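You operate a simulated robot arm through the tools that you are given. There is no shell and no other tool.

You are at the controls of a simulated two-armed robot. One attempt, no reset.

## Task
Measure bottle 59 on the colour meter: orange tray if it reads under 50 %, otherwise back in its place.
Fine: purple cover on, one press of the blue read button; the cover goes back on its mat. Set down upright: what you pick out, purple cover.

It is judged by the outcome, as a careful person would: the job done as asked, and still so three seconds after it is handed in. It fails if anything else is knocked over, pushed out of place, dropped, spilled or broken. A push-on lid holds only when it is set on centred and level and pressed home; a screw cap is set on level and turned clockwise until tight.

## Robot
Two 7-joint arms with four-finger grippers on one trunk that stands fixed in place. Base frame: the origin is at the foot of the trunk, x ahead of it, y to its left, z up; the work surface is at about z = 86. Units: cm, degrees, N and s.
The left shoulder is at [4, 18.1, 125.4], the right one opposite. With the tool pointing down near the work surface each hand reaches from about 28 to 82 cm from the base axis, measured 20 degrees to its own side. Payload 3.67 kg a hand.
Tool frame (each hand has its own): the origin (TCP) lies between the finger pads and is the grasp point; the fingertips stand 2.8 cm ahead of it; z points along the fingers, y is the line along which they close. The gripper opens to 11.2 cm. The gripper's body begins 7.3 cm behind the TCP.
Orientation is told as [roll, pitch, yaw] about the base's x, y, z axes, in that order, counted from this pose: with the fingers straight down and closing along the base's y, the tool's x points along the base's -x, its y along +y and its z along -z.

## Interface
- The arms move only by the tool send_rows. It takes "left_steps", "right_steps" or both (then of equal length, played together; a hand with none holds still); each is a list that holds one entry, the list of rows, each a list of 7 numbers: the turn, a rotation vector about the tool's x, y, z in units of 45 degrees (1.0 is 45 degrees), then the shift along the tool's x, y, z in units of 400 mm (1.0 is 400 mm), then the gripper command, from -1 (fully open) to 1 (shut), values between in proportion. In form: [[[ax, ay, az, tx, ty, tz, grip], ...]]. A call has 1 to 20 rows; each row is the pose to reach, as a shift and turn from the pose commanded when the call began, along the tool's axes at that moment. A call with a number of a shift or a turn outside -1 to 1 is refused whole. Each row takes 0.2 s and may step no farther than 5 cm and 8.6 degrees from the row before; otherwise, or with a gripper value out of range, the whole call is refused. A pose out of reach is approached as far as the arm can. The call stops where the force on the tool passes 50 N (or 10 N more than at its start, if that is more) or the arm is blocked; 0.2 s more then pass. The fingers move at their own pace and stop on an object; they squeeze with about 23 N. The grip force told is the motor's: it shows also when the fingers shut on nothing. Time passes only in rows, and 0.2 s behind the last, so rows that repeat a pose let the fingers close. The reply holds the time, the measured pose of the TCP, the force on the tool along the base axes, the opening and the grip force, in the units named above and with some noise, with the torque about the TCP (base axes, N m) and any sound that the robot's microphone picked up.
- Cameras (640 x 400 px; columns grow to the right, rows downward): "scene" is now at [10.75, -0.34, 147.83]; the picture's right is [-0.02, -1.00, 0.00], its down [-0.60, 0.01, -0.80] and it looks along [0.80, -0.02, -0.60] (base axes); focal length 324 px, centre (320, 200). "left" rides on the left gripper at [6, 1.8, -10.4] in its tool frame; the picture's right is [-0.29, 0.96, 0.00], its down [-0.80, -0.24, -0.55] and it looks along [-0.53, -0.16, 0.83] (tool axes); focal length 234 px, centre (320, 200). "right" rides on the right gripper at [6, -1.8, -10.4] in its tool frame; the picture's right is [0.29, 0.96, 0.00], its down [-0.80, 0.24, -0.55] and it looks along [-0.53, 0.16, 0.83] (tool axes); focal length 234 px, centre (320, 200). There is no depth. A picture from a camera that has moved, and an enlarged one, comes with that camera's place and axes in the base frame and with its lens.
- grab_frame(camera): a new picture of that camera. The clock stands still meanwhile.
- slide_trunk(by): slides the trunk up (or, below 0, down) by that many cm; the arms and the scene camera ride with it, the base frame stays. It gives what a move gives, with no picture.
- pan_tilt(pan, tilt): turns the head with the scene camera to pan (to the left, within 86 degrees either way) and tilt (down, from -29 to 69), counted from straight ahead of the robot. It gives what a move gives.
- enlarge(camera, box): a new picture of the part [left, top, right, bottom] of that camera's present view, enlarged. The clock stands still meanwhile.
- finish_job(): hands the job in; it is judged then, once.

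Places have to be worked out from the pictures, the camera data and where the tool is seen. Open the grippers and draw the arms clear of the work before you hand the job in, unless the task says otherwise.

The tools are called as a command line: name --argument value ..., lists and objects as JSON in quotes. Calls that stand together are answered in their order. send_rows: Moves the arms, as the interface text tells. Its arguments: {"type":"object","properties":{"left_steps":{"type":"array","items":{"type":"array","items":{"type":"array","items":{"type":"number"}}}},"right_steps":{"type":"array","items":{"type":"array","items":{"type":"array","items":{"type":"number"}}}}},"required":[]} The other tools are called the same way: slide_trunk (by) slides the trunk up or down; pan_tilt (pan, tilt) turns the head that bears the scene camera; grab_frame (camera) takes a picture; enlarge (camera, box) takes an enlarged picture of a part of a camera's view; finish_job () hands the job in.

At the start:

```text
clock: 0.0
left_tcp_pos: [60.27, 22.41, 115.14]
left_tool_rot: [0.1, 0.0, 0.2]
left_ft_force: [-0.2, 0.3, -0.7]
left_ft_torque: [0.0, -0.02, 0.0]
left_width: 11.2
left_grip_force: 0.1
right_tcp_pos: [50.38, -29.69, 121.15]
right_tool_rot: [0.1, 0.0, 0.0]
right_ft_force: [0.8, -0.4, -0.7]
right_ft_torque: [-0.01, 0.02, 0.01]
right_width: 11.2
right_grip_force: 0.0
trunk travel left (down, up): [-37.5, 13.9]
head pan, tilt: [-1.2, 37.0]
```

scene: 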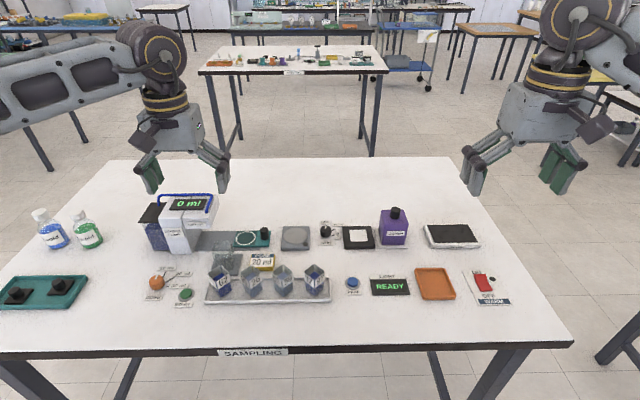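
right: 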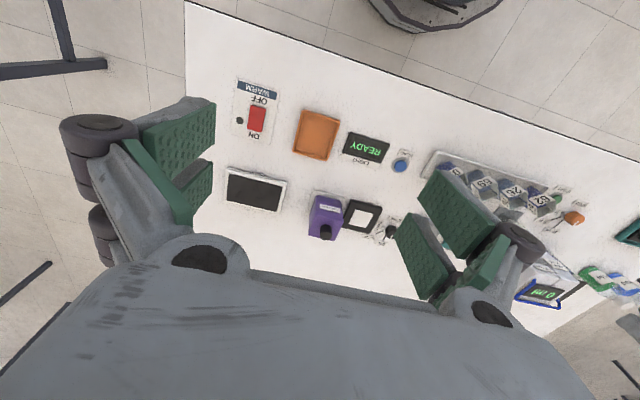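
left: 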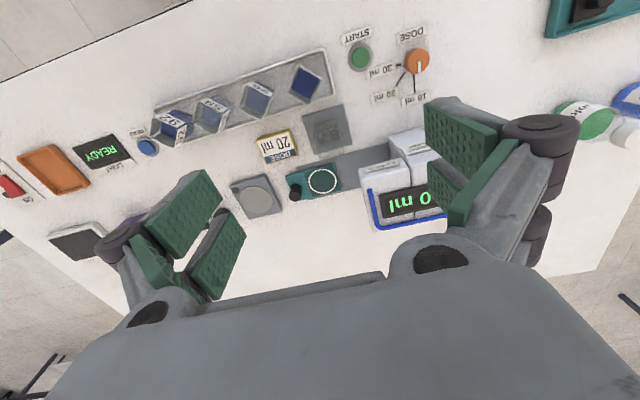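

I'll start by enlarging the scene view to read the labels and locate the objects.

enlarge --camera "scene" --box '[190, 240, 350, 340]'

enlarge --camera "scene" --box '[310, 190, 530, 328]'

enlarge --camera "scene" --box '[130, 180, 350, 318]'

```text
4.00 times, centred on (270, 290) of scene
camera zoom: at [10.75, -0.34, 147.83], right [-0.02, -1.0, 0.0], down [-0.6, 0.01, -0.8], along [0.8, -0.02, -0.6], focal length 1297 px, centre (520, -160)
```

zoom: 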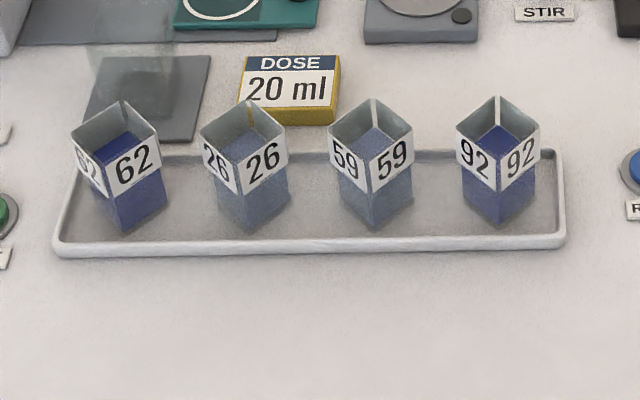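

```text
2.90 times, centred on (420, 259) of scene
camera zoom: at [10.75, -0.34, 147.83], right [-0.02, -1.0, 0.0], down [-0.6, 0.01, -0.8], along [0.8, -0.02, -0.6], focal length 940 px, centre (30, 29)
```

zoom: 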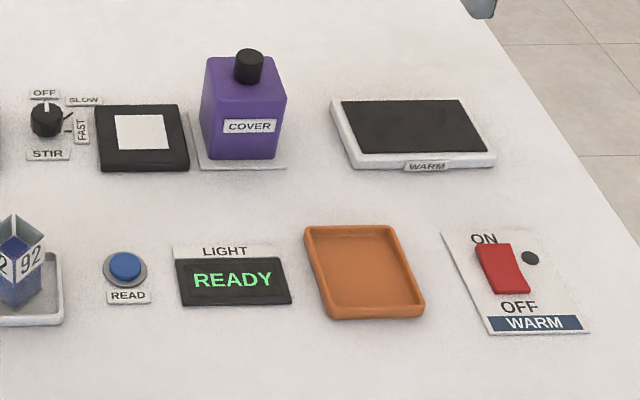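

```text
2.90 times, centred on (240, 249) of scene
camera zoom: at [10.75, -0.34, 147.83], right [-0.02, -1.0, 0.0], down [-0.6, 0.01, -0.8], along [0.8, -0.02, -0.6], focal length 940 px, centre (552, 58)
```

zoom: 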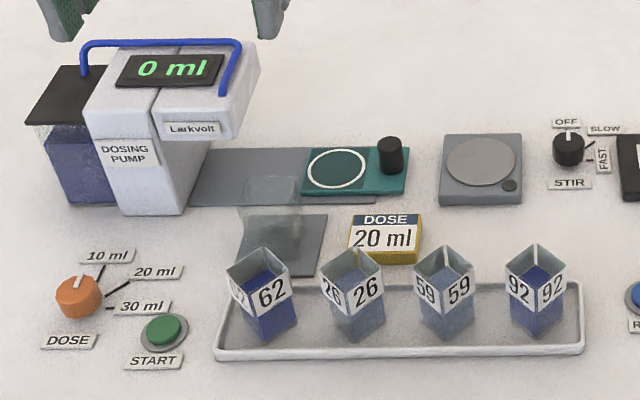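

Bottle 59 stands near (57.8, 6.8), turned about 45°; the meter (black block with a white square) is near (74, -12), and the cover is beside it. I zoom in further for accurate geometry.

enlarge --camera "scene" --box '[334, 195, 418, 255]'

enlarge --camera "scene" --box '[235, 250, 339, 315]'

enlarge --camera "scene" --box '[335, 255, 463, 335]'

enlarge --camera "right" --box '[290, 90, 430, 260]'

```text
6.67 times, centred on (376, 225) of scene
camera zoom: at [10.75, -0.34, 147.83], right [-0.02, -1.0, 0.0], down [-0.6, 0.01, -0.8], along [0.8, -0.02, -0.6], focal length 2162 px, centre (-53, 33)
```

zoom: 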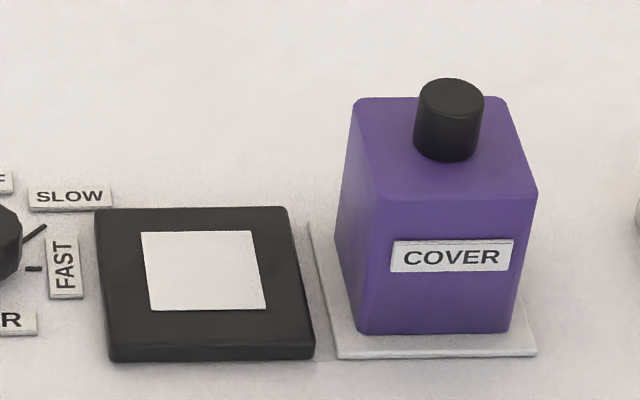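

```text
6.15 times, centred on (287, 282) of scene
camera zoom: at [10.75, -0.34, 147.83], right [-0.02, -1.0, 0.0], down [-0.6, 0.01, -0.8], along [0.8, -0.02, -0.6], focal length 1995 px, centre (523, -308)
```

zoom: 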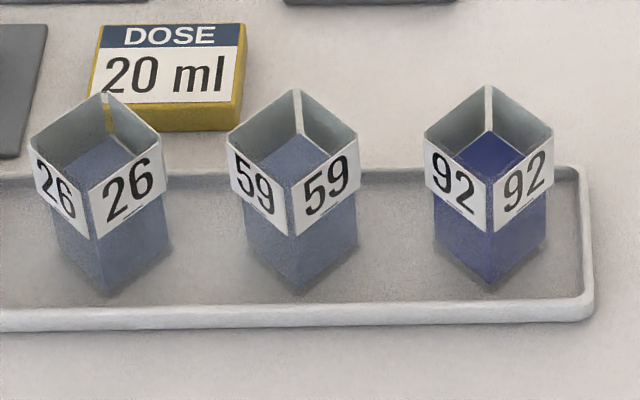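

```text
5.00 times, centred on (399, 295) of scene
camera zoom: at [10.75, -0.34, 147.83], right [-0.02, -1.0, 0.0], down [-0.6, 0.01, -0.8], along [0.8, -0.02, -0.6], focal length 1621 px, centre (-75, -275)
```

zoom: 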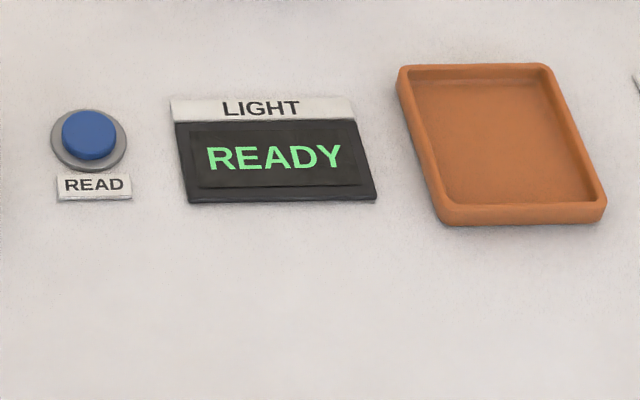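

```text
2.35 times, centred on (360, 175) of right
camera zoom: at [44.54, -31.52, 131.45], right [-0.29, 0.96, 0.0], down [0.8, 0.24, 0.55], along [0.53, 0.16, -0.83], focal length 551 px, centre (226, 259)
```

zoom: 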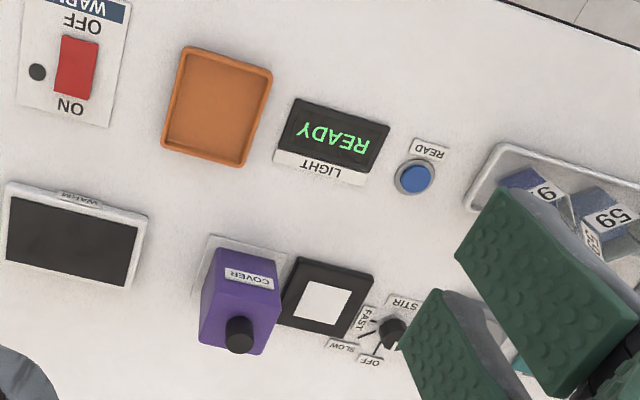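

Geometry so far: the cover is about 6.1 cm wide, centred near (75, -21), with its knob top at about z 96. The meter is centred near (75.1, -12.1) and is about 0.8 cm thick. I move the left arm out of the way to the left, and the right hand above bottle 59 with yaw +45°.

send_rows --left_steps '[[[0, 0, 0, 0.025, 0.044, -0.0125, -1], [0, 0, 0, 0.05, 0.088, -0.025, -1], [0, 0, 0, 0.075, 0.132, -0.0375, -1], [0, 0, 0, 0.1, 0.176, -0.05, -1], [0, 0, 0, 0.125, 0.22, -0.0625, -1], [0, 0, 0, 0.15, 0.264, -0.075, -1], [0, 0, 0, 0.175, 0.308, -0.0875, -1], [0, 0, 0, 0.2, 0.352, -0.1, -1], [0, 0, 0, 0.225, 0.396, -0.1125, -1], [0, 0, 0, 0.25, 0.44, -0.125, -1]]]' --right_steps '[[[0, 0, -0.1, -0.0186, 0.0912, 0.0329, -1], [0, 0, -0.2, -0.0371, 0.1824, 0.0658, -1], [0, 0, -0.3, -0.0557, 0.2736, 0.0987, -1], [0, 0, -0.4, -0.0742, 0.3648, 0.1316, -0.5], [0, 0, -0.5, -0.0928, 0.456, 0.1645, 0], [0, 0, -0.6, -0.1113, 0.5472, 0.1974, 0], [0, 0, -0.7, -0.1299, 0.6384, 0.2303, 0], [0, 0, -0.8, -0.1484, 0.7296, 0.2632, 0], [0, 0, -0.9, -0.167, 0.8208, 0.2961, 0], [0, 0, -1, -0.1855, 0.912, 0.329, 0]]]'

grab_frame --camera "right"

grab_frame --camera "scene"

```text
clock: 2.2
left_tcp_pos: [50.18, 40.14, 120.09]
left_tool_rot: [-0.1, 0.0, 0.0]
left_ft_force: [-0.4, 0.3, -0.1]
left_ft_torque: [0.0, -0.01, 0.01]
left_width: 11.19
left_grip_force: 0.0
right_tcp_pos: [57.77, 7.04, 108.02]
right_tool_rot: [0.0, -0.1, 45.0]
right_ft_force: [0.5, 1.4, -0.7]
right_ft_torque: [0.01, 0.01, 0.01]
right_width: 5.58
right_grip_force: 0.1
trunk travel left (down, up): [-37.5, 13.9]
head pan, tilt: [-1.2, 37.0]
```

```text
taken
camera right: at [54.95, 1.5, 118.37], right [-0.88, 0.47, 0.0], down [0.39, 0.73, 0.55], along [0.26, 0.49, -0.83], focal length 234 px, centre (320, 200)
```

right: 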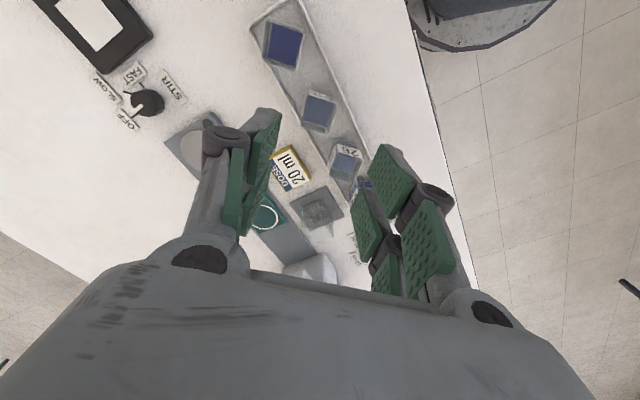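

```text
taken
camera scene: at [10.71, -0.06, 147.84], right [-0.02, -1.0, 0.0], down [-0.6, 0.01, -0.8], along [0.8, -0.02, -0.6], focal length 324 px, centre (320, 200)
```

scene: 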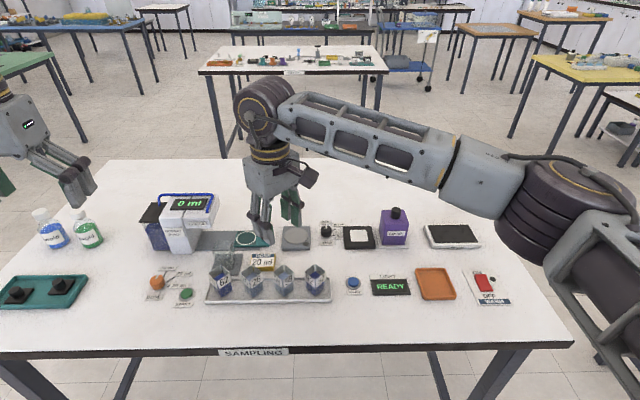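

The right hand hovers above bottle 59. I enlarge the wrist view to measure the alignment.

enlarge --camera "right" --box '[264, 80, 376, 150]'

enlarge --camera "scene" --box '[215, 200, 335, 305]'

```text
5.71 times, centred on (320, 115) of right
camera zoom: at [54.95, 1.5, 118.37], right [-0.88, 0.47, 0.0], down [0.39, 0.73, 0.55], along [0.26, 0.49, -0.83], focal length 1338 px, centre (320, 686)
```

zoom: 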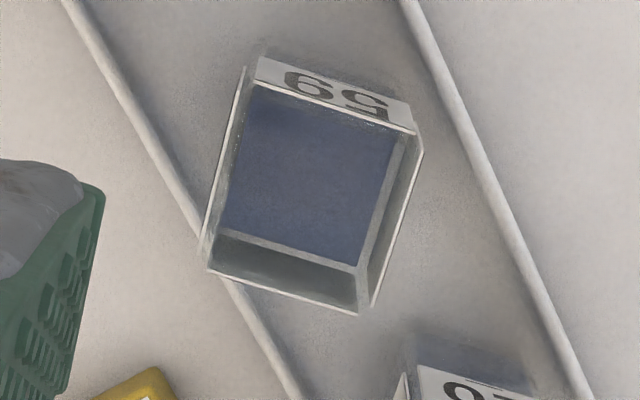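

```text
3.81 times, centred on (275, 252) of scene
camera zoom: at [10.71, -0.06, 147.84], right [-0.02, -1.0, 0.0], down [-0.6, 0.01, -0.8], along [0.8, -0.02, -0.6], focal length 1235 px, centre (491, 0)
```

zoom: 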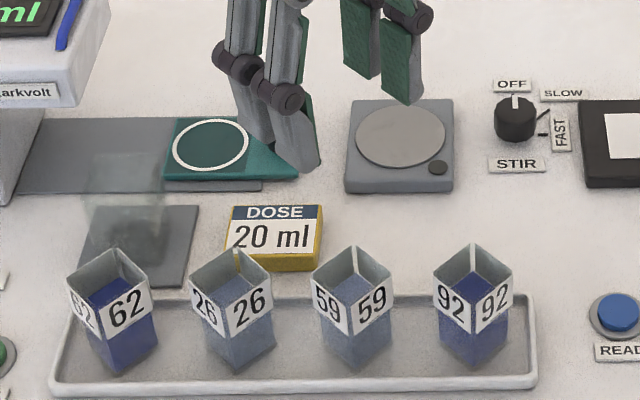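

The wrist view puts the rim centre about 0.2 cm off along tool y, with under 1° of yaw error. I correct that and descend to z≈91.2, keeping the tips above the tray rim and the grip open.

send_rows --right_steps '[[[0, 0, 0, 0, -0.0045, 0.08, 0], [0, 0, 0, 0, -0.0045, 0.17, 0], [0, 0, 0, 0, -0.0045, 0.25, 0], [0, 0, 0, 0, -0.0045, 0.32, 0], [0, 0, 0, 0, -0.0045, 0.38, 0], [0, 0, 0, 0, -0.0045, 0.42, 0]]]'

grab_frame --camera "right"

enlarge --camera "scene" --box '[215, 200, 335, 305]'

```text
clock: 3.6
left_tcp_pos: [50.24, 39.99, 119.93]
left_tool_rot: [0.0, 0.0, 0.1]
left_ft_force: [-0.3, 0.9, -0.2]
left_ft_torque: [0.01, 0.01, 0.0]
left_width: 11.22
left_grip_force: 0.0
right_tcp_pos: [58.03, 6.88, 91.34]
right_tool_rot: [0.0, 0.0, 45.0]
right_ft_force: [-0.1, -0.3, 0.2]
right_ft_torque: [-0.02, -0.01, -0.05]
right_width: 5.61
right_grip_force: 0.2
trunk travel left (down, up): [-37.5, 13.9]
head pan, tilt: [-1.2, 37.0]
```

```text
taken
camera right: at [55.15, 1.28, 101.55], right [-0.88, 0.47, 0.0], down [0.39, 0.73, 0.55], along [0.26, 0.49, -0.83], focal length 234 px, centre (320, 200)
```

right: 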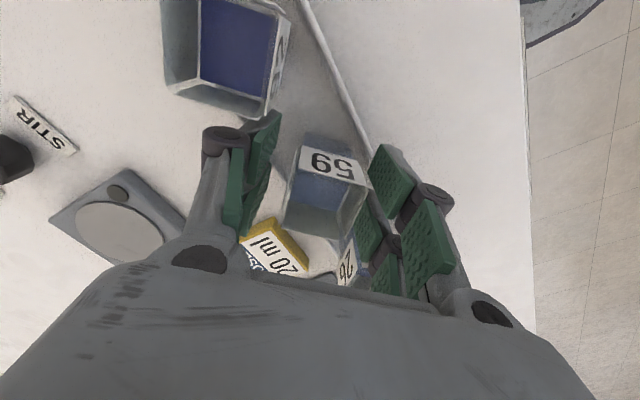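

```text
3.81 times, centred on (275, 252) of scene
camera zoom: at [10.77, -0.34, 147.83], right [-0.02, -1.0, 0.0], down [-0.6, 0.01, -0.8], along [0.8, -0.02, -0.6], focal length 1235 px, centre (491, 0)
```

zoom: 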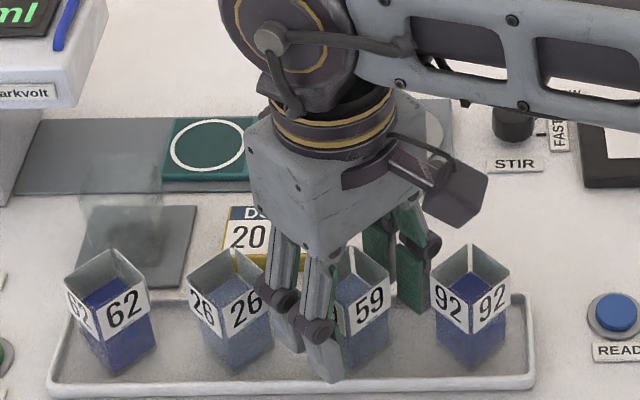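

Bottle 59 is between the fingers, with its neighbours clear. I close the grip and hold for a moment.

send_rows --right_steps '[[[0, 0, 0, 0, 0, 0, 0.3], [0, 0, 0, 0, 0, 0, 0.5], [0, 0, 0, 0, 0, 0, 1], [0, 0, 0, 0, 0, 0, 1]]]'

grab_frame --camera "right"

enlarge --camera "scene" --box '[215, 200, 335, 305]'

```text
clock: 4.6
left_tcp_pos: [50.21, 39.98, 119.99]
left_tool_rot: [0.0, 0.0, 0.1]
left_ft_force: [0.8, -0.7, 0.3]
left_ft_torque: [0.0, -0.03, 0.01]
left_width: 11.21
left_grip_force: 0.0
right_tcp_pos: [58.02, 6.94, 91.22]
right_tool_rot: [0.0, 0.0, 45.0]
right_ft_force: [-0.4, -0.2, 0.7]
right_ft_torque: [-0.03, -0.01, 0.03]
right_width: 3.32
right_grip_force: 22.9
trunk travel left (down, up): [-37.5, 13.9]
head pan, tilt: [-1.2, 37.0]
```

```text
taken
camera right: at [55.12, 1.31, 101.59], right [-0.88, 0.47, 0.0], down [0.39, 0.73, 0.55], along [0.26, 0.49, -0.83], focal length 234 px, centre (320, 200)
```

right: 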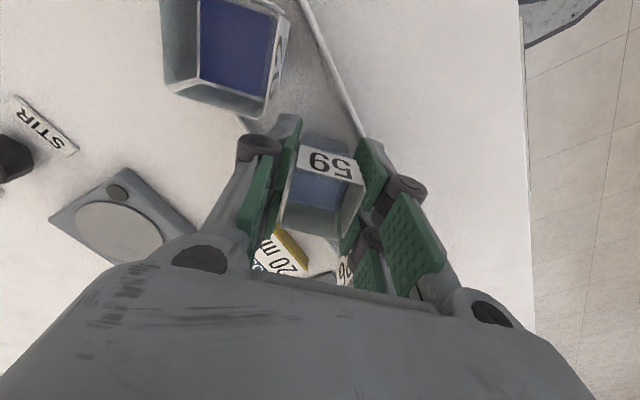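

```text
3.81 times, centred on (275, 252) of scene
camera zoom: at [10.75, -0.32, 147.83], right [-0.02, -1.0, 0.0], down [-0.6, 0.01, -0.8], along [0.8, -0.02, -0.6], focal length 1235 px, centre (491, 0)
```

zoom: 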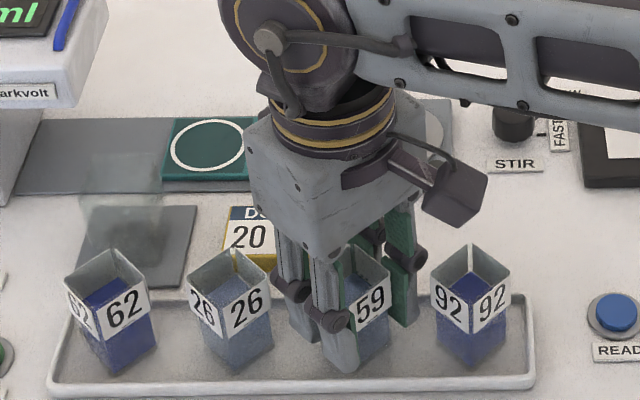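

Gripped at 3.32 cm. I lift straight up gently by 12 cm.

send_rows --right_steps '[[[0, 0, 0, 0, 0, -0.01, 1], [0, 0, 0, 0, 0, -0.035, 1], [0, 0, 0, 0, 0, -0.075, 1], [0, 0, 0, 0, 0, -0.12, 1], [0, 0, 0, 0, 0, -0.165, 1], [0, 0, 0, 0, 0, -0.21, 1], [0, 0, 0, 0, 0, -0.25, 1], [0, 0, 0, 0, 0, -0.28, 1], [0, 0, 0, 0, 0, -0.3, 1]]]'

grab_frame --camera "right"

enlarge --camera "scene" --box '[215, 200, 335, 305]'

```text
clock: 6.6
left_tcp_pos: [50.08, 39.92, 120.04]
left_tool_rot: [0.0, 0.0, 0.1]
left_ft_force: [0.0, 0.3, 0.5]
left_ft_torque: [-0.02, 0.0, 0.01]
left_width: 11.19
left_grip_force: 0.0
right_tcp_pos: [57.94, 6.77, 103.26]
right_tool_rot: [0.0, 0.0, 44.9]
right_ft_force: [0.0, -0.1, -0.7]
right_ft_torque: [-0.02, -0.02, -0.03]
right_width: 3.35
right_grip_force: 22.8
trunk travel left (down, up): [-37.5, 13.9]
head pan, tilt: [-1.2, 37.0]
```

```text
taken
camera right: at [55.09, 1.21, 113.54], right [-0.88, 0.47, 0.0], down [0.39, 0.73, 0.55], along [0.26, 0.49, -0.83], focal length 234 px, centre (320, 200)
```

right: 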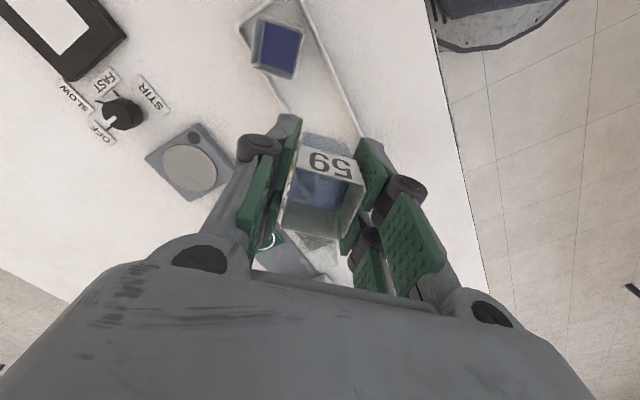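

```text
3.81 times, centred on (275, 252) of scene
camera zoom: at [10.74, -0.32, 147.83], right [-0.02, -1.0, 0.0], down [-0.6, 0.01, -0.8], along [0.8, -0.02, -0.6], focal length 1235 px, centre (491, 0)
```

zoom: 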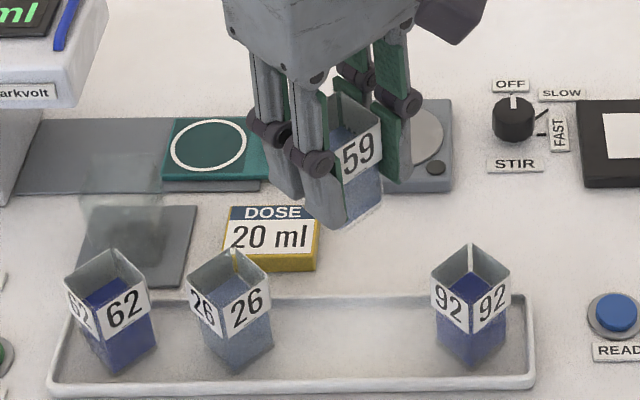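

Bottle 59 is up and level, and the others are undisturbed. I carry it over the meter while turning to yaw 0.

send_rows --right_steps '[[[0, 0, 0.03, 0.0009, -0.0192, 0, 1], [0, 0, 0.09, 0.0026, -0.0575, 0, 1], [0, 0, 0.18, 0.0052, -0.115, 0, 1], [0, 0, 0.29, 0.0084, -0.1853, 0, 1], [0, 0, 0.4, 0.0116, -0.2556, 0, 1], [0, 0, 0.5, 0.0145, -0.3195, 0, 1], [0, 0, 0.6, 0.0174, -0.3834, 0, 1], [0, 0, 0.71, 0.0206, -0.4537, 0, 1], [0, 0, 0.82, 0.0238, -0.524, 0, 1], [0, 0, 0.91, 0.0264, -0.5815, 0, 1], [0, 0, 0.97, 0.0281, -0.6198, 0, 1], [0, 0, 1, 0.029, -0.639, 0, 1], [0, 0, 1, 0.029, -0.639, 0, 1]]]'

grab_frame --camera "right"

enlarge --camera "scene" --box '[310, 150, 438, 255]'

```text
clock: 9.4
left_tcp_pos: [50.2, 39.95, 120.09]
left_tool_rot: [0.0, 0.0, 0.1]
left_ft_force: [-0.5, -0.4, 0.4]
left_ft_torque: [0.0, -0.04, 0.03]
left_width: 11.19
left_grip_force: 0.0
right_tcp_pos: [75.28, -12.18, 103.26]
right_tool_rot: [0.0, 0.0, -0.1]
right_ft_force: [0.3, 0.7, -0.3]
right_ft_torque: [-0.02, -0.01, 0.02]
right_width: 3.34
right_grip_force: 23.2
trunk travel left (down, up): [-37.5, 13.9]
head pan, tilt: [-1.2, 37.0]
```

```text
taken
camera right: at [69.38, -14.04, 113.54], right [-0.29, 0.96, 0.0], down [0.8, 0.24, 0.55], along [0.53, 0.16, -0.83], focal length 234 px, centre (320, 200)
```

right: 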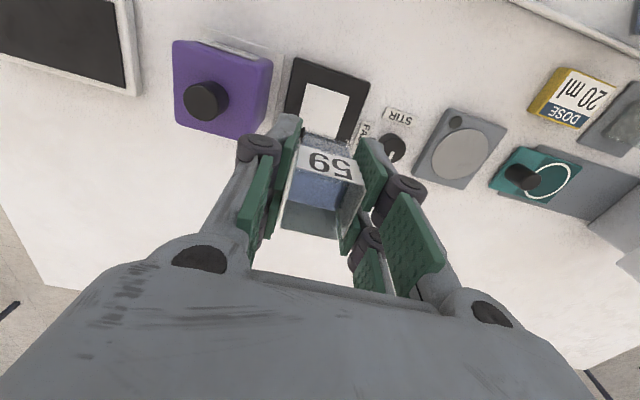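

```text
3.81 times, centred on (374, 202) of scene
camera zoom: at [10.75, -0.32, 147.83], right [-0.02, -1.0, 0.0], down [-0.6, 0.01, -0.8], along [0.8, -0.02, -0.6], focal length 1235 px, centre (114, 190)
```

zoom: 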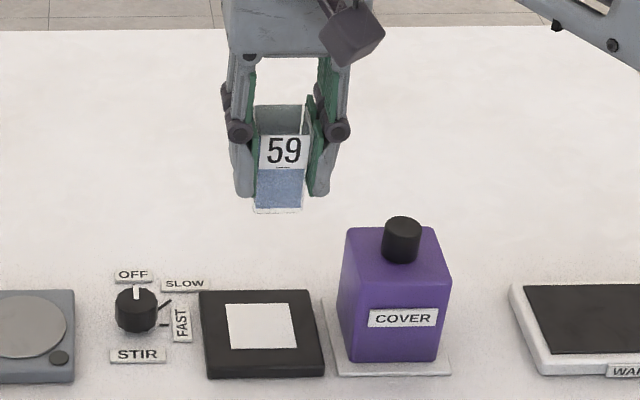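

I zoom the wrist view to locate the white pad relative to the tool.

enlarge --camera "right" --box '[160, 30, 400, 180]'

```text
2.67 times, centred on (280, 105) of right
camera zoom: at [69.38, -14.04, 113.54], right [-0.29, 0.96, 0.0], down [0.8, 0.24, 0.55], along [0.53, 0.16, -0.83], focal length 624 px, centre (427, 453)
```

zoom: 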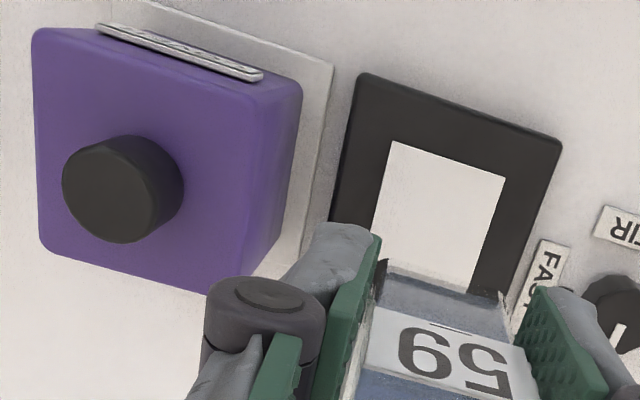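

The white pad is centred at about (75.2, -12.05), and the bottle is 0.1 cm off that. I correct and lower to just above the expected contact height.

send_rows --right_steps '[[[0, 0, 0, 0.001, 0.002, 0.03, 1], [0, 0, 0, 0.001, 0.002, 0.08, 1], [0, 0, 0, 0.001, 0.002, 0.14, 1], [0, 0, 0, 0.001, 0.002, 0.195, 1], [0, 0, 0, 0.001, 0.002, 0.235, 1], [0, 0, 0, 0.001, 0.002, 0.26, 1], [0, 0, 0, 0.001, 0.002, 0.27, 1], [0, 0, 0, 0.001, 0.002, 0.27, 1]]]'

enlarge --camera "scene" --box '[334, 195, 418, 255]'

grab_frame --camera "right"

```text
clock: 11.2
left_tcp_pos: [50.28, 39.98, 120.07]
left_tool_rot: [0.0, 0.0, 0.1]
left_ft_force: [-1.0, -0.2, 0.0]
left_ft_torque: [-0.02, 0.01, -0.05]
left_width: 11.2
left_grip_force: 0.1
right_tcp_pos: [75.27, -12.14, 92.37]
right_tool_rot: [0.1, -0.1, 0.0]
right_ft_force: [-0.2, 0.6, -1.1]
right_ft_torque: [0.0, 0.0, 0.0]
right_width: 3.34
right_grip_force: 22.8
trunk travel left (down, up): [-37.5, 13.9]
head pan, tilt: [-1.2, 37.0]
```

```text
6.67 times, centred on (376, 225) of scene
camera zoom: at [10.75, -0.32, 147.83], right [-0.02, -1.0, 0.0], down [-0.6, 0.01, -0.8], along [0.8, -0.02, -0.6], focal length 2162 px, centre (-53, 33)
```

zoom: 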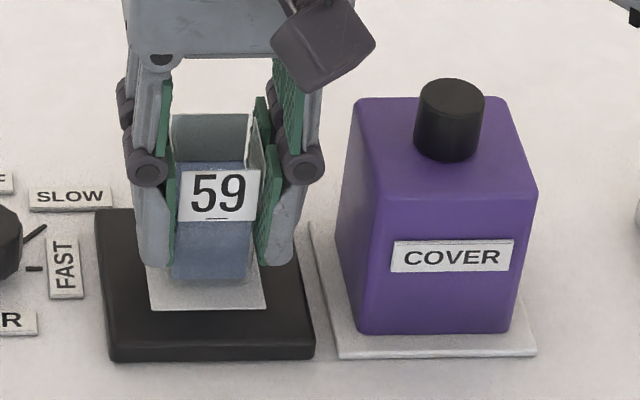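

```text
taken
camera right: at [69.39, -13.96, 102.64], right [-0.29, 0.96, 0.0], down [0.8, 0.24, 0.55], along [0.53, 0.16, -0.83], focal length 234 px, centre (320, 200)
```

right: 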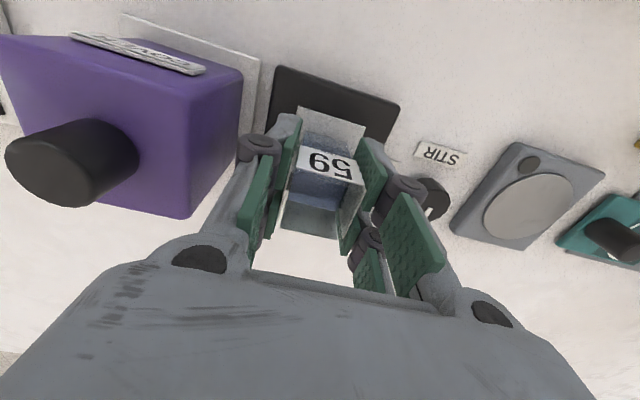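

The bottle is still about 0.8 cm above the pad. I lower it 0.5 cm and then go on in tiny steps, watching the force.

send_rows --right_steps '[[[0, 0, 0, 0, 0, 0.006, 1], [0, 0, 0, 0, 0, 0.0125, 1], [0, 0, 0, 0, 0, 0.0125, 1]]]'

enlarge --camera "scene" --box '[334, 195, 418, 255]'

```text
clock: 12.0
left_tcp_pos: [50.0, 40.05, 120.13]
left_tool_rot: [0.0, 0.0, 0.1]
left_ft_force: [0.3, 1.3, 1.3]
left_ft_torque: [0.0, 0.04, 0.01]
left_width: 11.2
left_grip_force: 0.0
right_tcp_pos: [75.24, -12.15, 92.12]
right_tool_rot: [0.0, -0.2, 0.0]
right_ft_force: [1.5, -0.3, 11.3]
right_ft_torque: [-0.07, -0.02, 0.01]
right_width: 3.34
right_grip_force: 23.2
trunk travel left (down, up): [-37.5, 13.9]
head pan, tilt: [-1.2, 37.0]
```

```text
6.67 times, centred on (376, 225) of scene
camera zoom: at [10.62, -0.31, 147.85], right [-0.02, -1.0, 0.0], down [-0.6, 0.01, -0.8], along [0.8, -0.02, -0.6], focal length 2162 px, centre (-53, 33)
```

zoom: 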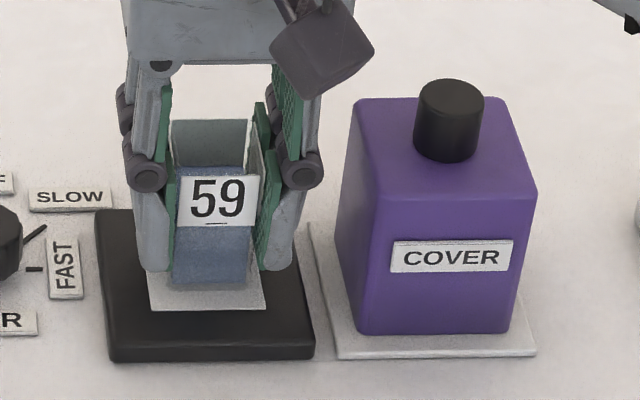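

Contact at about 11 N with TCP z≈92.1. Before releasing I zoom in close to check the bottle's footprint on the white pad.

enlarge --camera "scene" --box '[347, 210, 379, 250]'

enlarge --camera "right" --box '[250, 60, 410, 180]'

```text
10.00 times, centred on (363, 230) of scene
camera zoom: at [10.62, -0.31, 147.85], right [-0.02, -1.0, 0.0], down [-0.6, 0.01, -0.8], along [0.8, -0.02, -0.6], focal length 3242 px, centre (-110, -100)
```

zoom: 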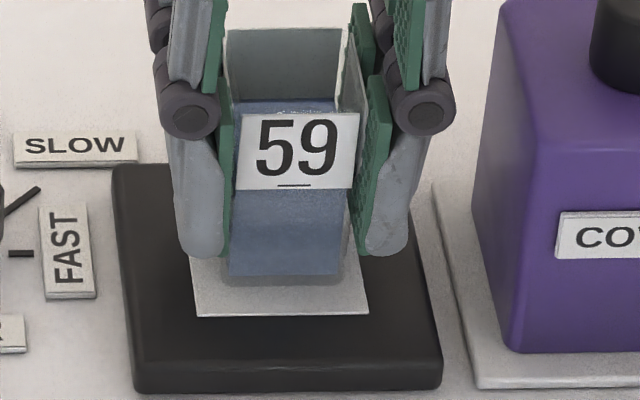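

```text
3.33 times, centred on (330, 120) of right
camera zoom: at [69.37, -13.96, 102.37], right [-0.29, 0.96, 0.0], down [0.8, 0.24, 0.56], along [0.53, 0.16, -0.83], focal length 781 px, centre (287, 467)
```

zoom: 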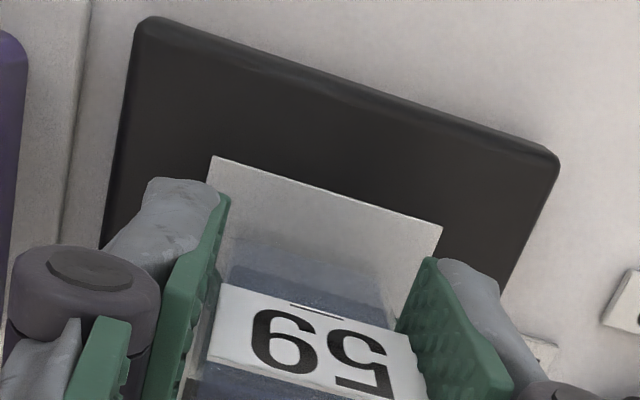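

The gap ahead of the bottle on the pad looks larger than behind it. I look closer at where the bottle sits within the fingers.

enlarge --camera "right" --box '[255, 115, 385, 255]'

enlarge --camera "scene" --box '[355, 220, 375, 245]'

```text
2.86 times, centred on (320, 185) of right
camera zoom: at [69.37, -13.96, 102.37], right [-0.29, 0.96, 0.0], down [0.8, 0.24, 0.56], along [0.53, 0.16, -0.83], focal length 669 px, centre (320, 243)
```

zoom: 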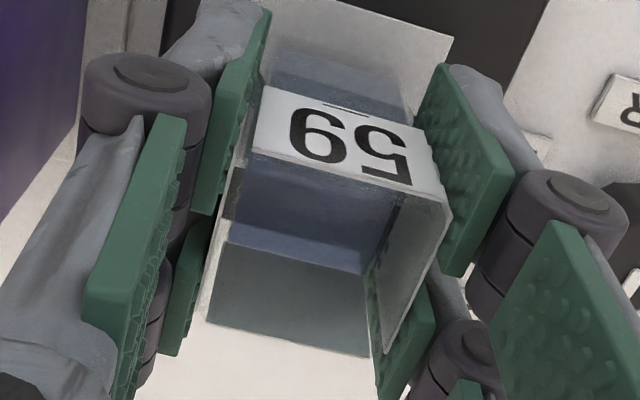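

```text
16.00 times, centred on (365, 232) of scene
camera zoom: at [10.62, -0.31, 147.85], right [-0.02, -1.0, 0.0], down [-0.6, 0.01, -0.8], along [0.8, -0.02, -0.6], focal length 5188 px, centre (-400, -320)
```

zoom: 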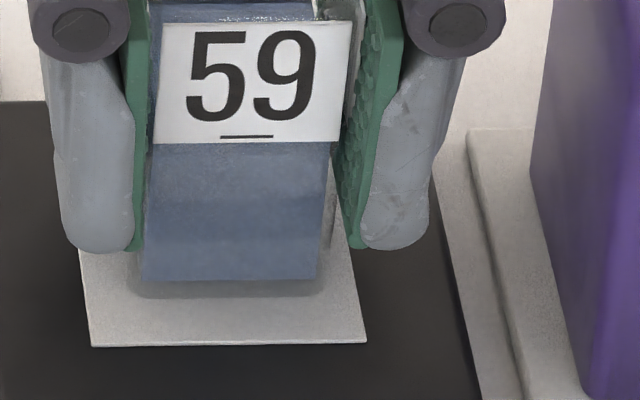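

The bottle is centred in the fingers but about 0.3 cm too far forward on the meter. I lift slightly, shift 0.3 cm back and set it down again lightly.

send_rows --right_steps '[[[0, 0, 0, 0, 0, -0.01, 1], [0, 0, 0, 0, 0, -0.02, 1], [0, 0, 0, 0.004, 0, -0.02, 1], [0, 0, 0, 0.0078, 0, -0.02, 1], [0, 0, 0, 0.0078, 0, -0.013, 1], [0, 0, 0, 0.0078, 0, -0.007, 1], [0, 0, 0, 0.0078, 0, -0.004, 1], [0, 0, 0, 0.0078, 0, -0.004, 1]]]'

enlarge --camera "scene" --box '[347, 210, 379, 250]'

```text
clock: 13.8
left_tcp_pos: [50.17, 39.93, 120.17]
left_tool_rot: [0.0, 0.0, 0.1]
left_ft_force: [0.5, 0.4, 0.2]
left_ft_torque: [0.0, 0.02, -0.01]
left_width: 11.21
left_grip_force: 0.2
right_tcp_pos: [74.85, -12.03, 92.05]
right_tool_rot: [0.0, 0.1, 0.1]
right_ft_force: [0.8, -1.5, 3.2]
right_ft_torque: [-0.03, -0.02, 0.01]
right_width: 3.34
right_grip_force: 23.7
trunk travel left (down, up): [-37.5, 13.9]
head pan, tilt: [-1.2, 37.0]
```

```text
10.00 times, centred on (363, 230) of scene
camera zoom: at [10.71, -0.33, 147.84], right [-0.02, -1.0, 0.0], down [-0.6, 0.01, -0.8], along [0.8, -0.02, -0.6], focal length 3242 px, centre (-110, -100)
```

zoom: 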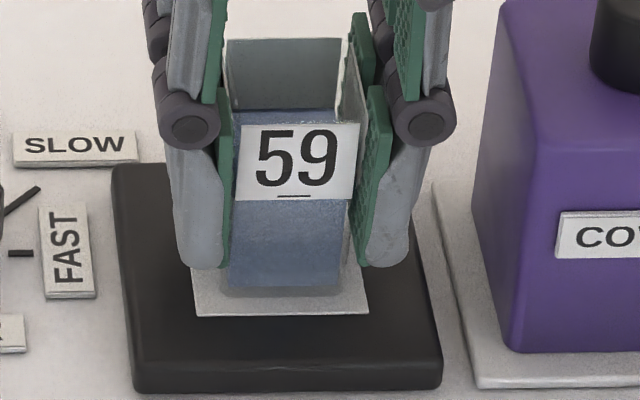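

The footprint is now centred with a light 3 N contact. I open the fingers and rise straight up.

send_rows --right_steps '[[[0, 0, 0, 0, 0, 0, 0.35], [0, 0, 0, 0, 0, 0, 0.2], [0, 0, 0, 0, 0, 0, 0], [0, 0, 0, 0, 0, 0, 0], [0, 0, 0, 0, 0, -0.02, 0], [0, 0, 0, 0, 0, -0.06, 0], [0, 0, 0, 0, 0, -0.12, 0], [0, 0, 0, 0, 0, -0.2, 0], [0, 0, 0, 0, 0, -0.28, 0], [0, 0, 0, 0, 0, -0.32, 0]]]'

enlarge --camera "scene" --box '[334, 195, 418, 255]'

grab_frame --camera "right"

```text
clock: 16.0
left_tcp_pos: [50.2, 40.09, 120.04]
left_tool_rot: [-0.1, 0.0, 0.1]
left_ft_force: [-0.3, -0.5, 0.2]
left_ft_torque: [0.03, -0.07, 0.0]
left_width: 11.2
left_grip_force: 0.0
right_tcp_pos: [74.81, -12.17, 104.78]
right_tool_rot: [0.0, 0.1, 0.0]
right_ft_force: [-0.5, 0.0, -0.1]
right_ft_torque: [0.02, 0.02, 0.0]
right_width: 5.59
right_grip_force: 0.0
trunk travel left (down, up): [-37.5, 13.9]
head pan, tilt: [-1.2, 37.0]
```

```text
6.67 times, centred on (376, 225) of scene
camera zoom: at [10.74, -0.32, 147.83], right [-0.02, -1.0, 0.0], down [-0.6, 0.01, -0.8], along [0.8, -0.02, -0.6], focal length 2162 px, centre (-53, 33)
```

zoom: 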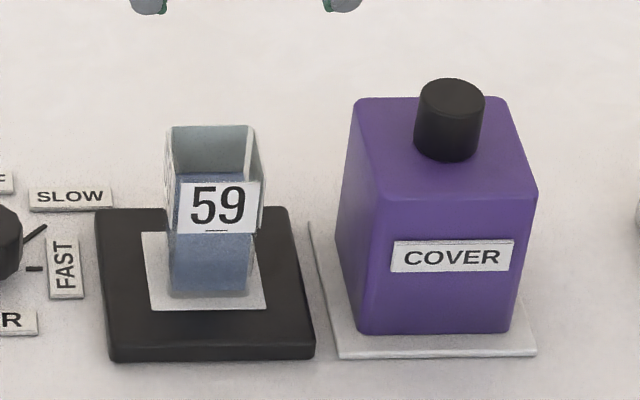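

```text
taken
camera right: at [68.94, -13.99, 115.16], right [-0.29, 0.96, 0.0], down [0.8, 0.24, 0.55], along [0.53, 0.16, -0.83], focal length 234 px, centre (320, 200)
```

right: 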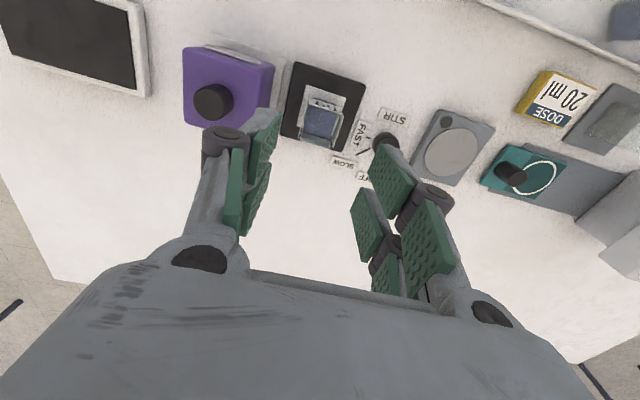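

Bottle 59 stands upright on the pad, the grip released cleanly. I move above the cover's knob and check alignment in the wrist camera.

send_rows --right_steps '[[[0, 0, 0, -0.001, -0.05, 0, 0], [0, 0, 0, -0.002, -0.12, 0, 0], [0, 0, 0, -0.003, -0.19, 0, 0], [0, 0, 0, -0.004, -0.2225, 0, 0], [0, 0, 0, -0.004, -0.2225, 0, 0]]]'

enlarge --camera "right" --box '[240, 50, 400, 170]'

```text
clock: 17.2
left_tcp_pos: [50.15, 40.05, 120.0]
left_tool_rot: [-0.1, 0.0, 0.0]
left_ft_force: [-0.9, -0.4, -0.3]
left_ft_torque: [0.0, -0.02, 0.03]
left_width: 11.18
left_grip_force: 0.0
right_tcp_pos: [74.99, -20.97, 104.99]
right_tool_rot: [0.0, 0.0, 0.0]
right_ft_force: [0.1, 0.8, 0.8]
right_ft_torque: [0.0, 0.02, -0.03]
right_width: 5.61
right_grip_force: 0.0
trunk travel left (down, up): [-37.5, 13.9]
head pan, tilt: [-1.2, 37.0]
```

```text
3.33 times, centred on (320, 110) of right
camera zoom: at [69.16, -22.84, 115.32], right [-0.29, 0.96, 0.0], down [0.8, 0.24, 0.55], along [0.53, 0.16, -0.83], focal length 781 px, centre (320, 500)
```

zoom: 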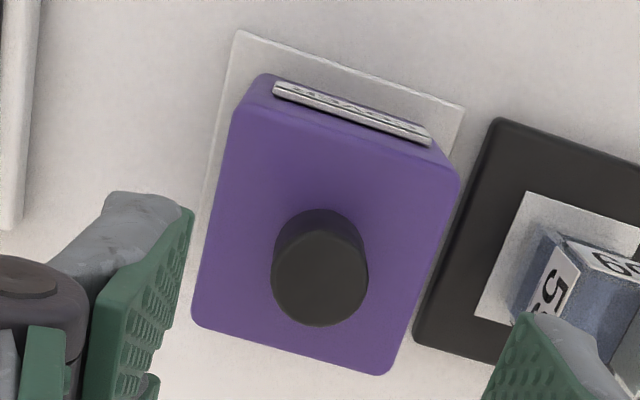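

The knob is about 0.14 cm nearer the base than the TCP. I correct, descend to z≈97 (tips just above the cover's top) and grip the knob.

send_rows --right_steps '[[[0, 0, 0, 0.0035, 0, 0.04, 0], [0, 0, 0, 0.0035, 0, 0.1, 0], [0, 0, 0, 0.0035, 0, 0.15, 0], [0, 0, 0, 0.0035, 0, 0.185, 0], [0, 0, 0, 0.0035, 0, 0.198, 0], [0, 0, 0, 0.0035, 0, 0.198, 0]]]'

enlarge --camera "scene" --box '[334, 185, 432, 255]'

enlarge --camera "right" --box '[220, 90, 420, 260]'

```text
clock: 18.6
left_tcp_pos: [50.06, 40.09, 120.1]
left_tool_rot: [-0.1, 0.0, 0.1]
left_ft_force: [-0.9, 0.1, 0.6]
left_ft_torque: [-0.02, 0.0, -0.03]
left_width: 11.21
left_grip_force: 0.0
right_tcp_pos: [74.81, -21.05, 96.88]
right_tool_rot: [0.0, 0.0, 0.0]
right_ft_force: [-0.4, 1.0, -0.1]
right_ft_torque: [-0.01, 0.01, 0.0]
right_width: 5.58
right_grip_force: 0.0
trunk travel left (down, up): [-37.5, 13.9]
head pan, tilt: [-1.2, 37.0]
```

```text
5.71 times, centred on (383, 220) of scene
camera zoom: at [10.74, -0.33, 147.83], right [-0.02, -1.0, 0.0], down [-0.6, 0.01, -0.8], along [0.8, -0.02, -0.6], focal length 1853 px, centre (-40, 86)
```

zoom: 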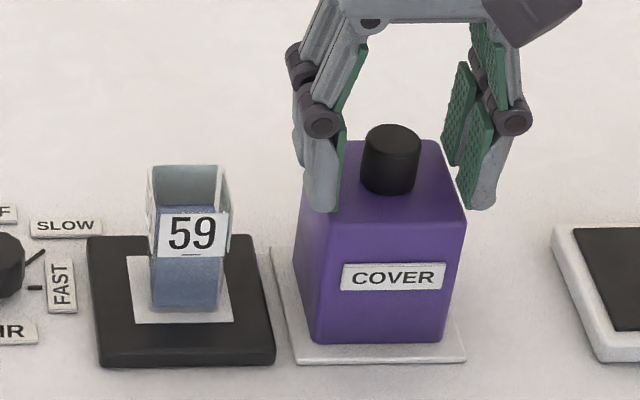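

```text
2.35 times, centred on (320, 175) of right
camera zoom: at [68.92, -22.88, 107.2], right [-0.29, 0.96, 0.0], down [0.8, 0.24, 0.55], along [0.53, 0.16, -0.83], focal length 551 px, centre (320, 259)
```

zoom: 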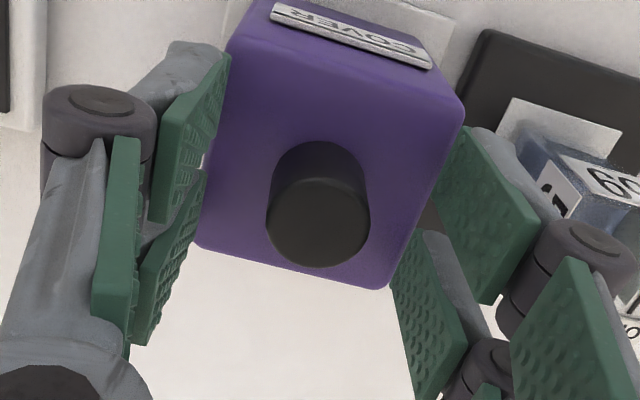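

The tips straddle the knob just above the cover's top. I close on it.

send_rows --right_steps '[[[0, 0, 0, 0, 0, 0, 0.3], [0, 0, 0, 0, 0, 0, 0.5], [0, 0, 0, 0, 0, 0, 1], [0, 0, 0, 0, 0, 0, 1]]]'

enlarge --camera "scene" --box '[334, 185, 432, 255]'

```text
clock: 19.6
left_tcp_pos: [50.19, 39.99, 120.03]
left_tool_rot: [0.0, 0.0, 0.1]
left_ft_force: [-0.5, -0.4, 0.1]
left_ft_torque: [0.0, 0.0, -0.01]
left_width: 11.19
left_grip_force: 0.1
right_tcp_pos: [74.82, -20.94, 96.9]
right_tool_rot: [0.0, 0.0, 0.0]
right_ft_force: [0.5, 0.3, 0.2]
right_ft_torque: [-0.05, -0.03, -0.01]
right_width: 2.21
right_grip_force: 22.6
trunk travel left (down, up): [-37.5, 13.9]
head pan, tilt: [-1.2, 37.0]
```

```text
5.71 times, centred on (383, 220) of scene
camera zoom: at [10.75, -0.33, 147.83], right [-0.02, -1.0, 0.0], down [-0.6, 0.01, -0.8], along [0.8, -0.02, -0.6], focal length 1853 px, centre (-40, 86)
```

zoom: 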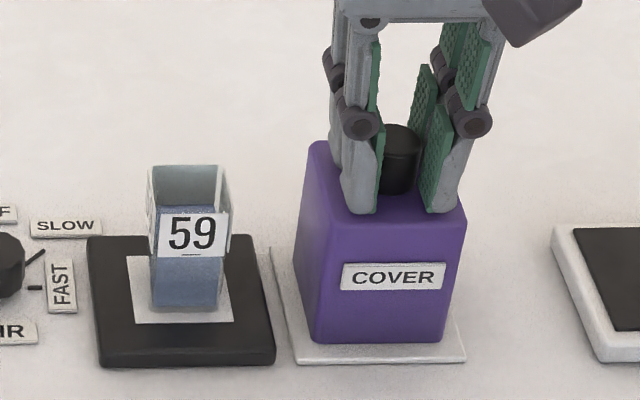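

The knob is gripped (2.2 cm). I lift the cover 11 cm straight up.

send_rows --right_steps '[[[0, 0, 0, 0, 0, -0.01, 1], [0, 0, 0, 0, 0, -0.03, 1], [0, 0, 0, 0, 0, -0.07, 1], [0, 0, 0, 0, 0, -0.12, 1], [0, 0, 0, 0, 0, -0.17, 1], [0, 0, 0, 0, 0, -0.22, 1], [0, 0, 0, 0, 0, -0.26, 1], [0, 0, 0, 0, 0, -0.275, 1], [0, 0, 0, 0, 0, -0.275, 1]]]'

enlarge --camera "scene" --box '[324, 155, 450, 255]'

grab_frame --camera "right"

```text
clock: 21.6
left_tcp_pos: [50.29, 39.92, 120.09]
left_tool_rot: [0.0, 0.0, 0.1]
left_ft_force: [-0.1, -0.2, -0.3]
left_ft_torque: [-0.01, -0.01, 0.0]
left_width: 11.21
left_grip_force: 0.1
right_tcp_pos: [74.91, -20.9, 107.79]
right_tool_rot: [0.1, -0.1, 0.0]
right_ft_force: [-0.1, 0.6, -1.0]
right_ft_torque: [0.0, -0.01, -0.01]
right_width: 2.19
right_grip_force: 22.8
trunk travel left (down, up): [-37.5, 13.9]
head pan, tilt: [-1.2, 37.0]
```

```text
4.00 times, centred on (387, 205) of scene
camera zoom: at [10.76, -0.34, 147.83], right [-0.02, -1.0, 0.0], down [-0.6, 0.01, -0.8], along [0.8, -0.02, -0.6], focal length 1297 px, centre (52, 180)
```

zoom: 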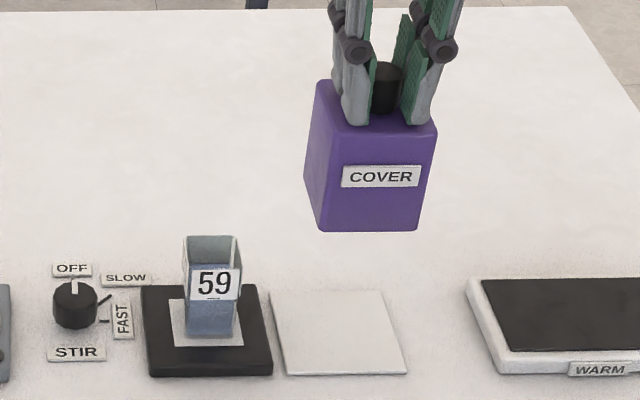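

```text
taken
camera right: at [69.05, -22.89, 118.18], right [-0.29, 0.96, 0.0], down [0.8, 0.24, 0.55], along [0.53, 0.16, -0.83], focal length 234 px, centre (320, 200)
```

right: 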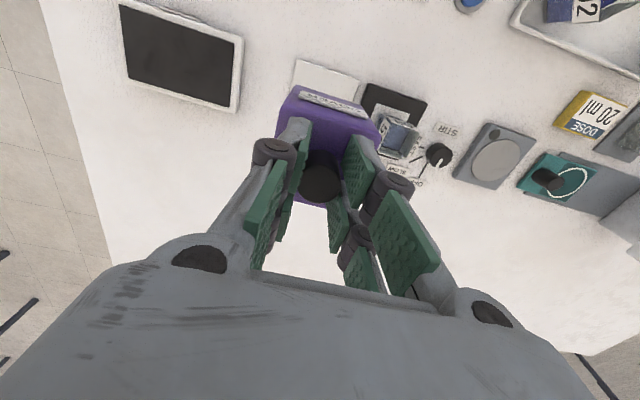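

The cover is up and level. I shift it 8.9 cm in +y, right over the bottle, and check before lowering.

send_rows --right_steps '[[[0, 0, 0, 0, 0.015, 0, 1], [0, 0, 0, 0, 0.05, 0, 1], [0, 0, 0, 0, 0.1, 0, 1], [0, 0, 0, 0, 0.15, 0, 1], [0, 0, 0, 0, 0.195, 0, 1], [0, 0, 0, 0, 0.217, 0, 1], [0, 0, 0, 0, 0.2225, 0, 1], [0, 0, 0, 0, 0.2225, 0, 1]]]'

enlarge --camera "scene" --box '[310, 155, 436, 255]'

grab_frame --camera "right"

```text
clock: 23.4
left_tcp_pos: [50.16, 40.09, 120.12]
left_tool_rot: [-0.1, 0.0, 0.2]
left_ft_force: [0.2, 0.2, -0.2]
left_ft_torque: [-0.02, 0.02, -0.03]
left_width: 11.22
left_grip_force: 0.0
right_tcp_pos: [74.88, -12.18, 107.83]
right_tool_rot: [0.0, 0.0, 0.0]
right_ft_force: [0.2, -1.1, -0.4]
right_ft_torque: [0.02, -0.04, 0.01]
right_width: 2.17
right_grip_force: 23.0
trunk travel left (down, up): [-37.5, 13.9]
head pan, tilt: [-1.2, 37.0]
```

```text
4.00 times, centred on (373, 205) of scene
camera zoom: at [10.76, -0.32, 147.83], right [-0.02, -1.0, 0.0], down [-0.6, 0.01, -0.8], along [0.8, -0.02, -0.6], focal length 1297 px, centre (108, 180)
```

zoom: 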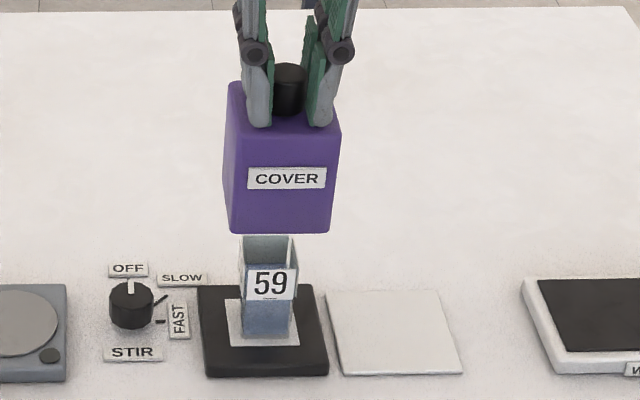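

```text
taken
camera right: at [69.03, -13.95, 118.21], right [-0.29, 0.96, 0.0], down [0.8, 0.24, 0.55], along [0.53, 0.16, -0.83], focal length 234 px, centre (320, 200)
```

right: 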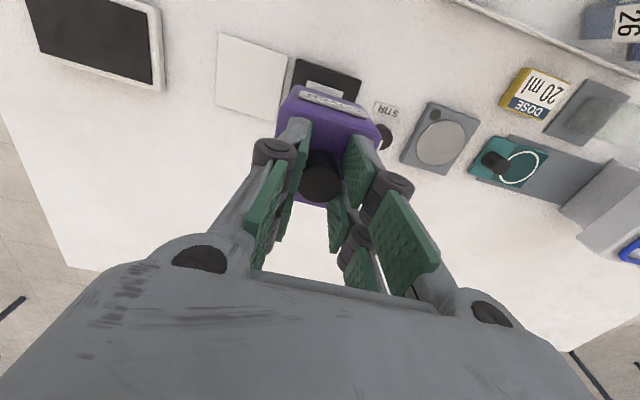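

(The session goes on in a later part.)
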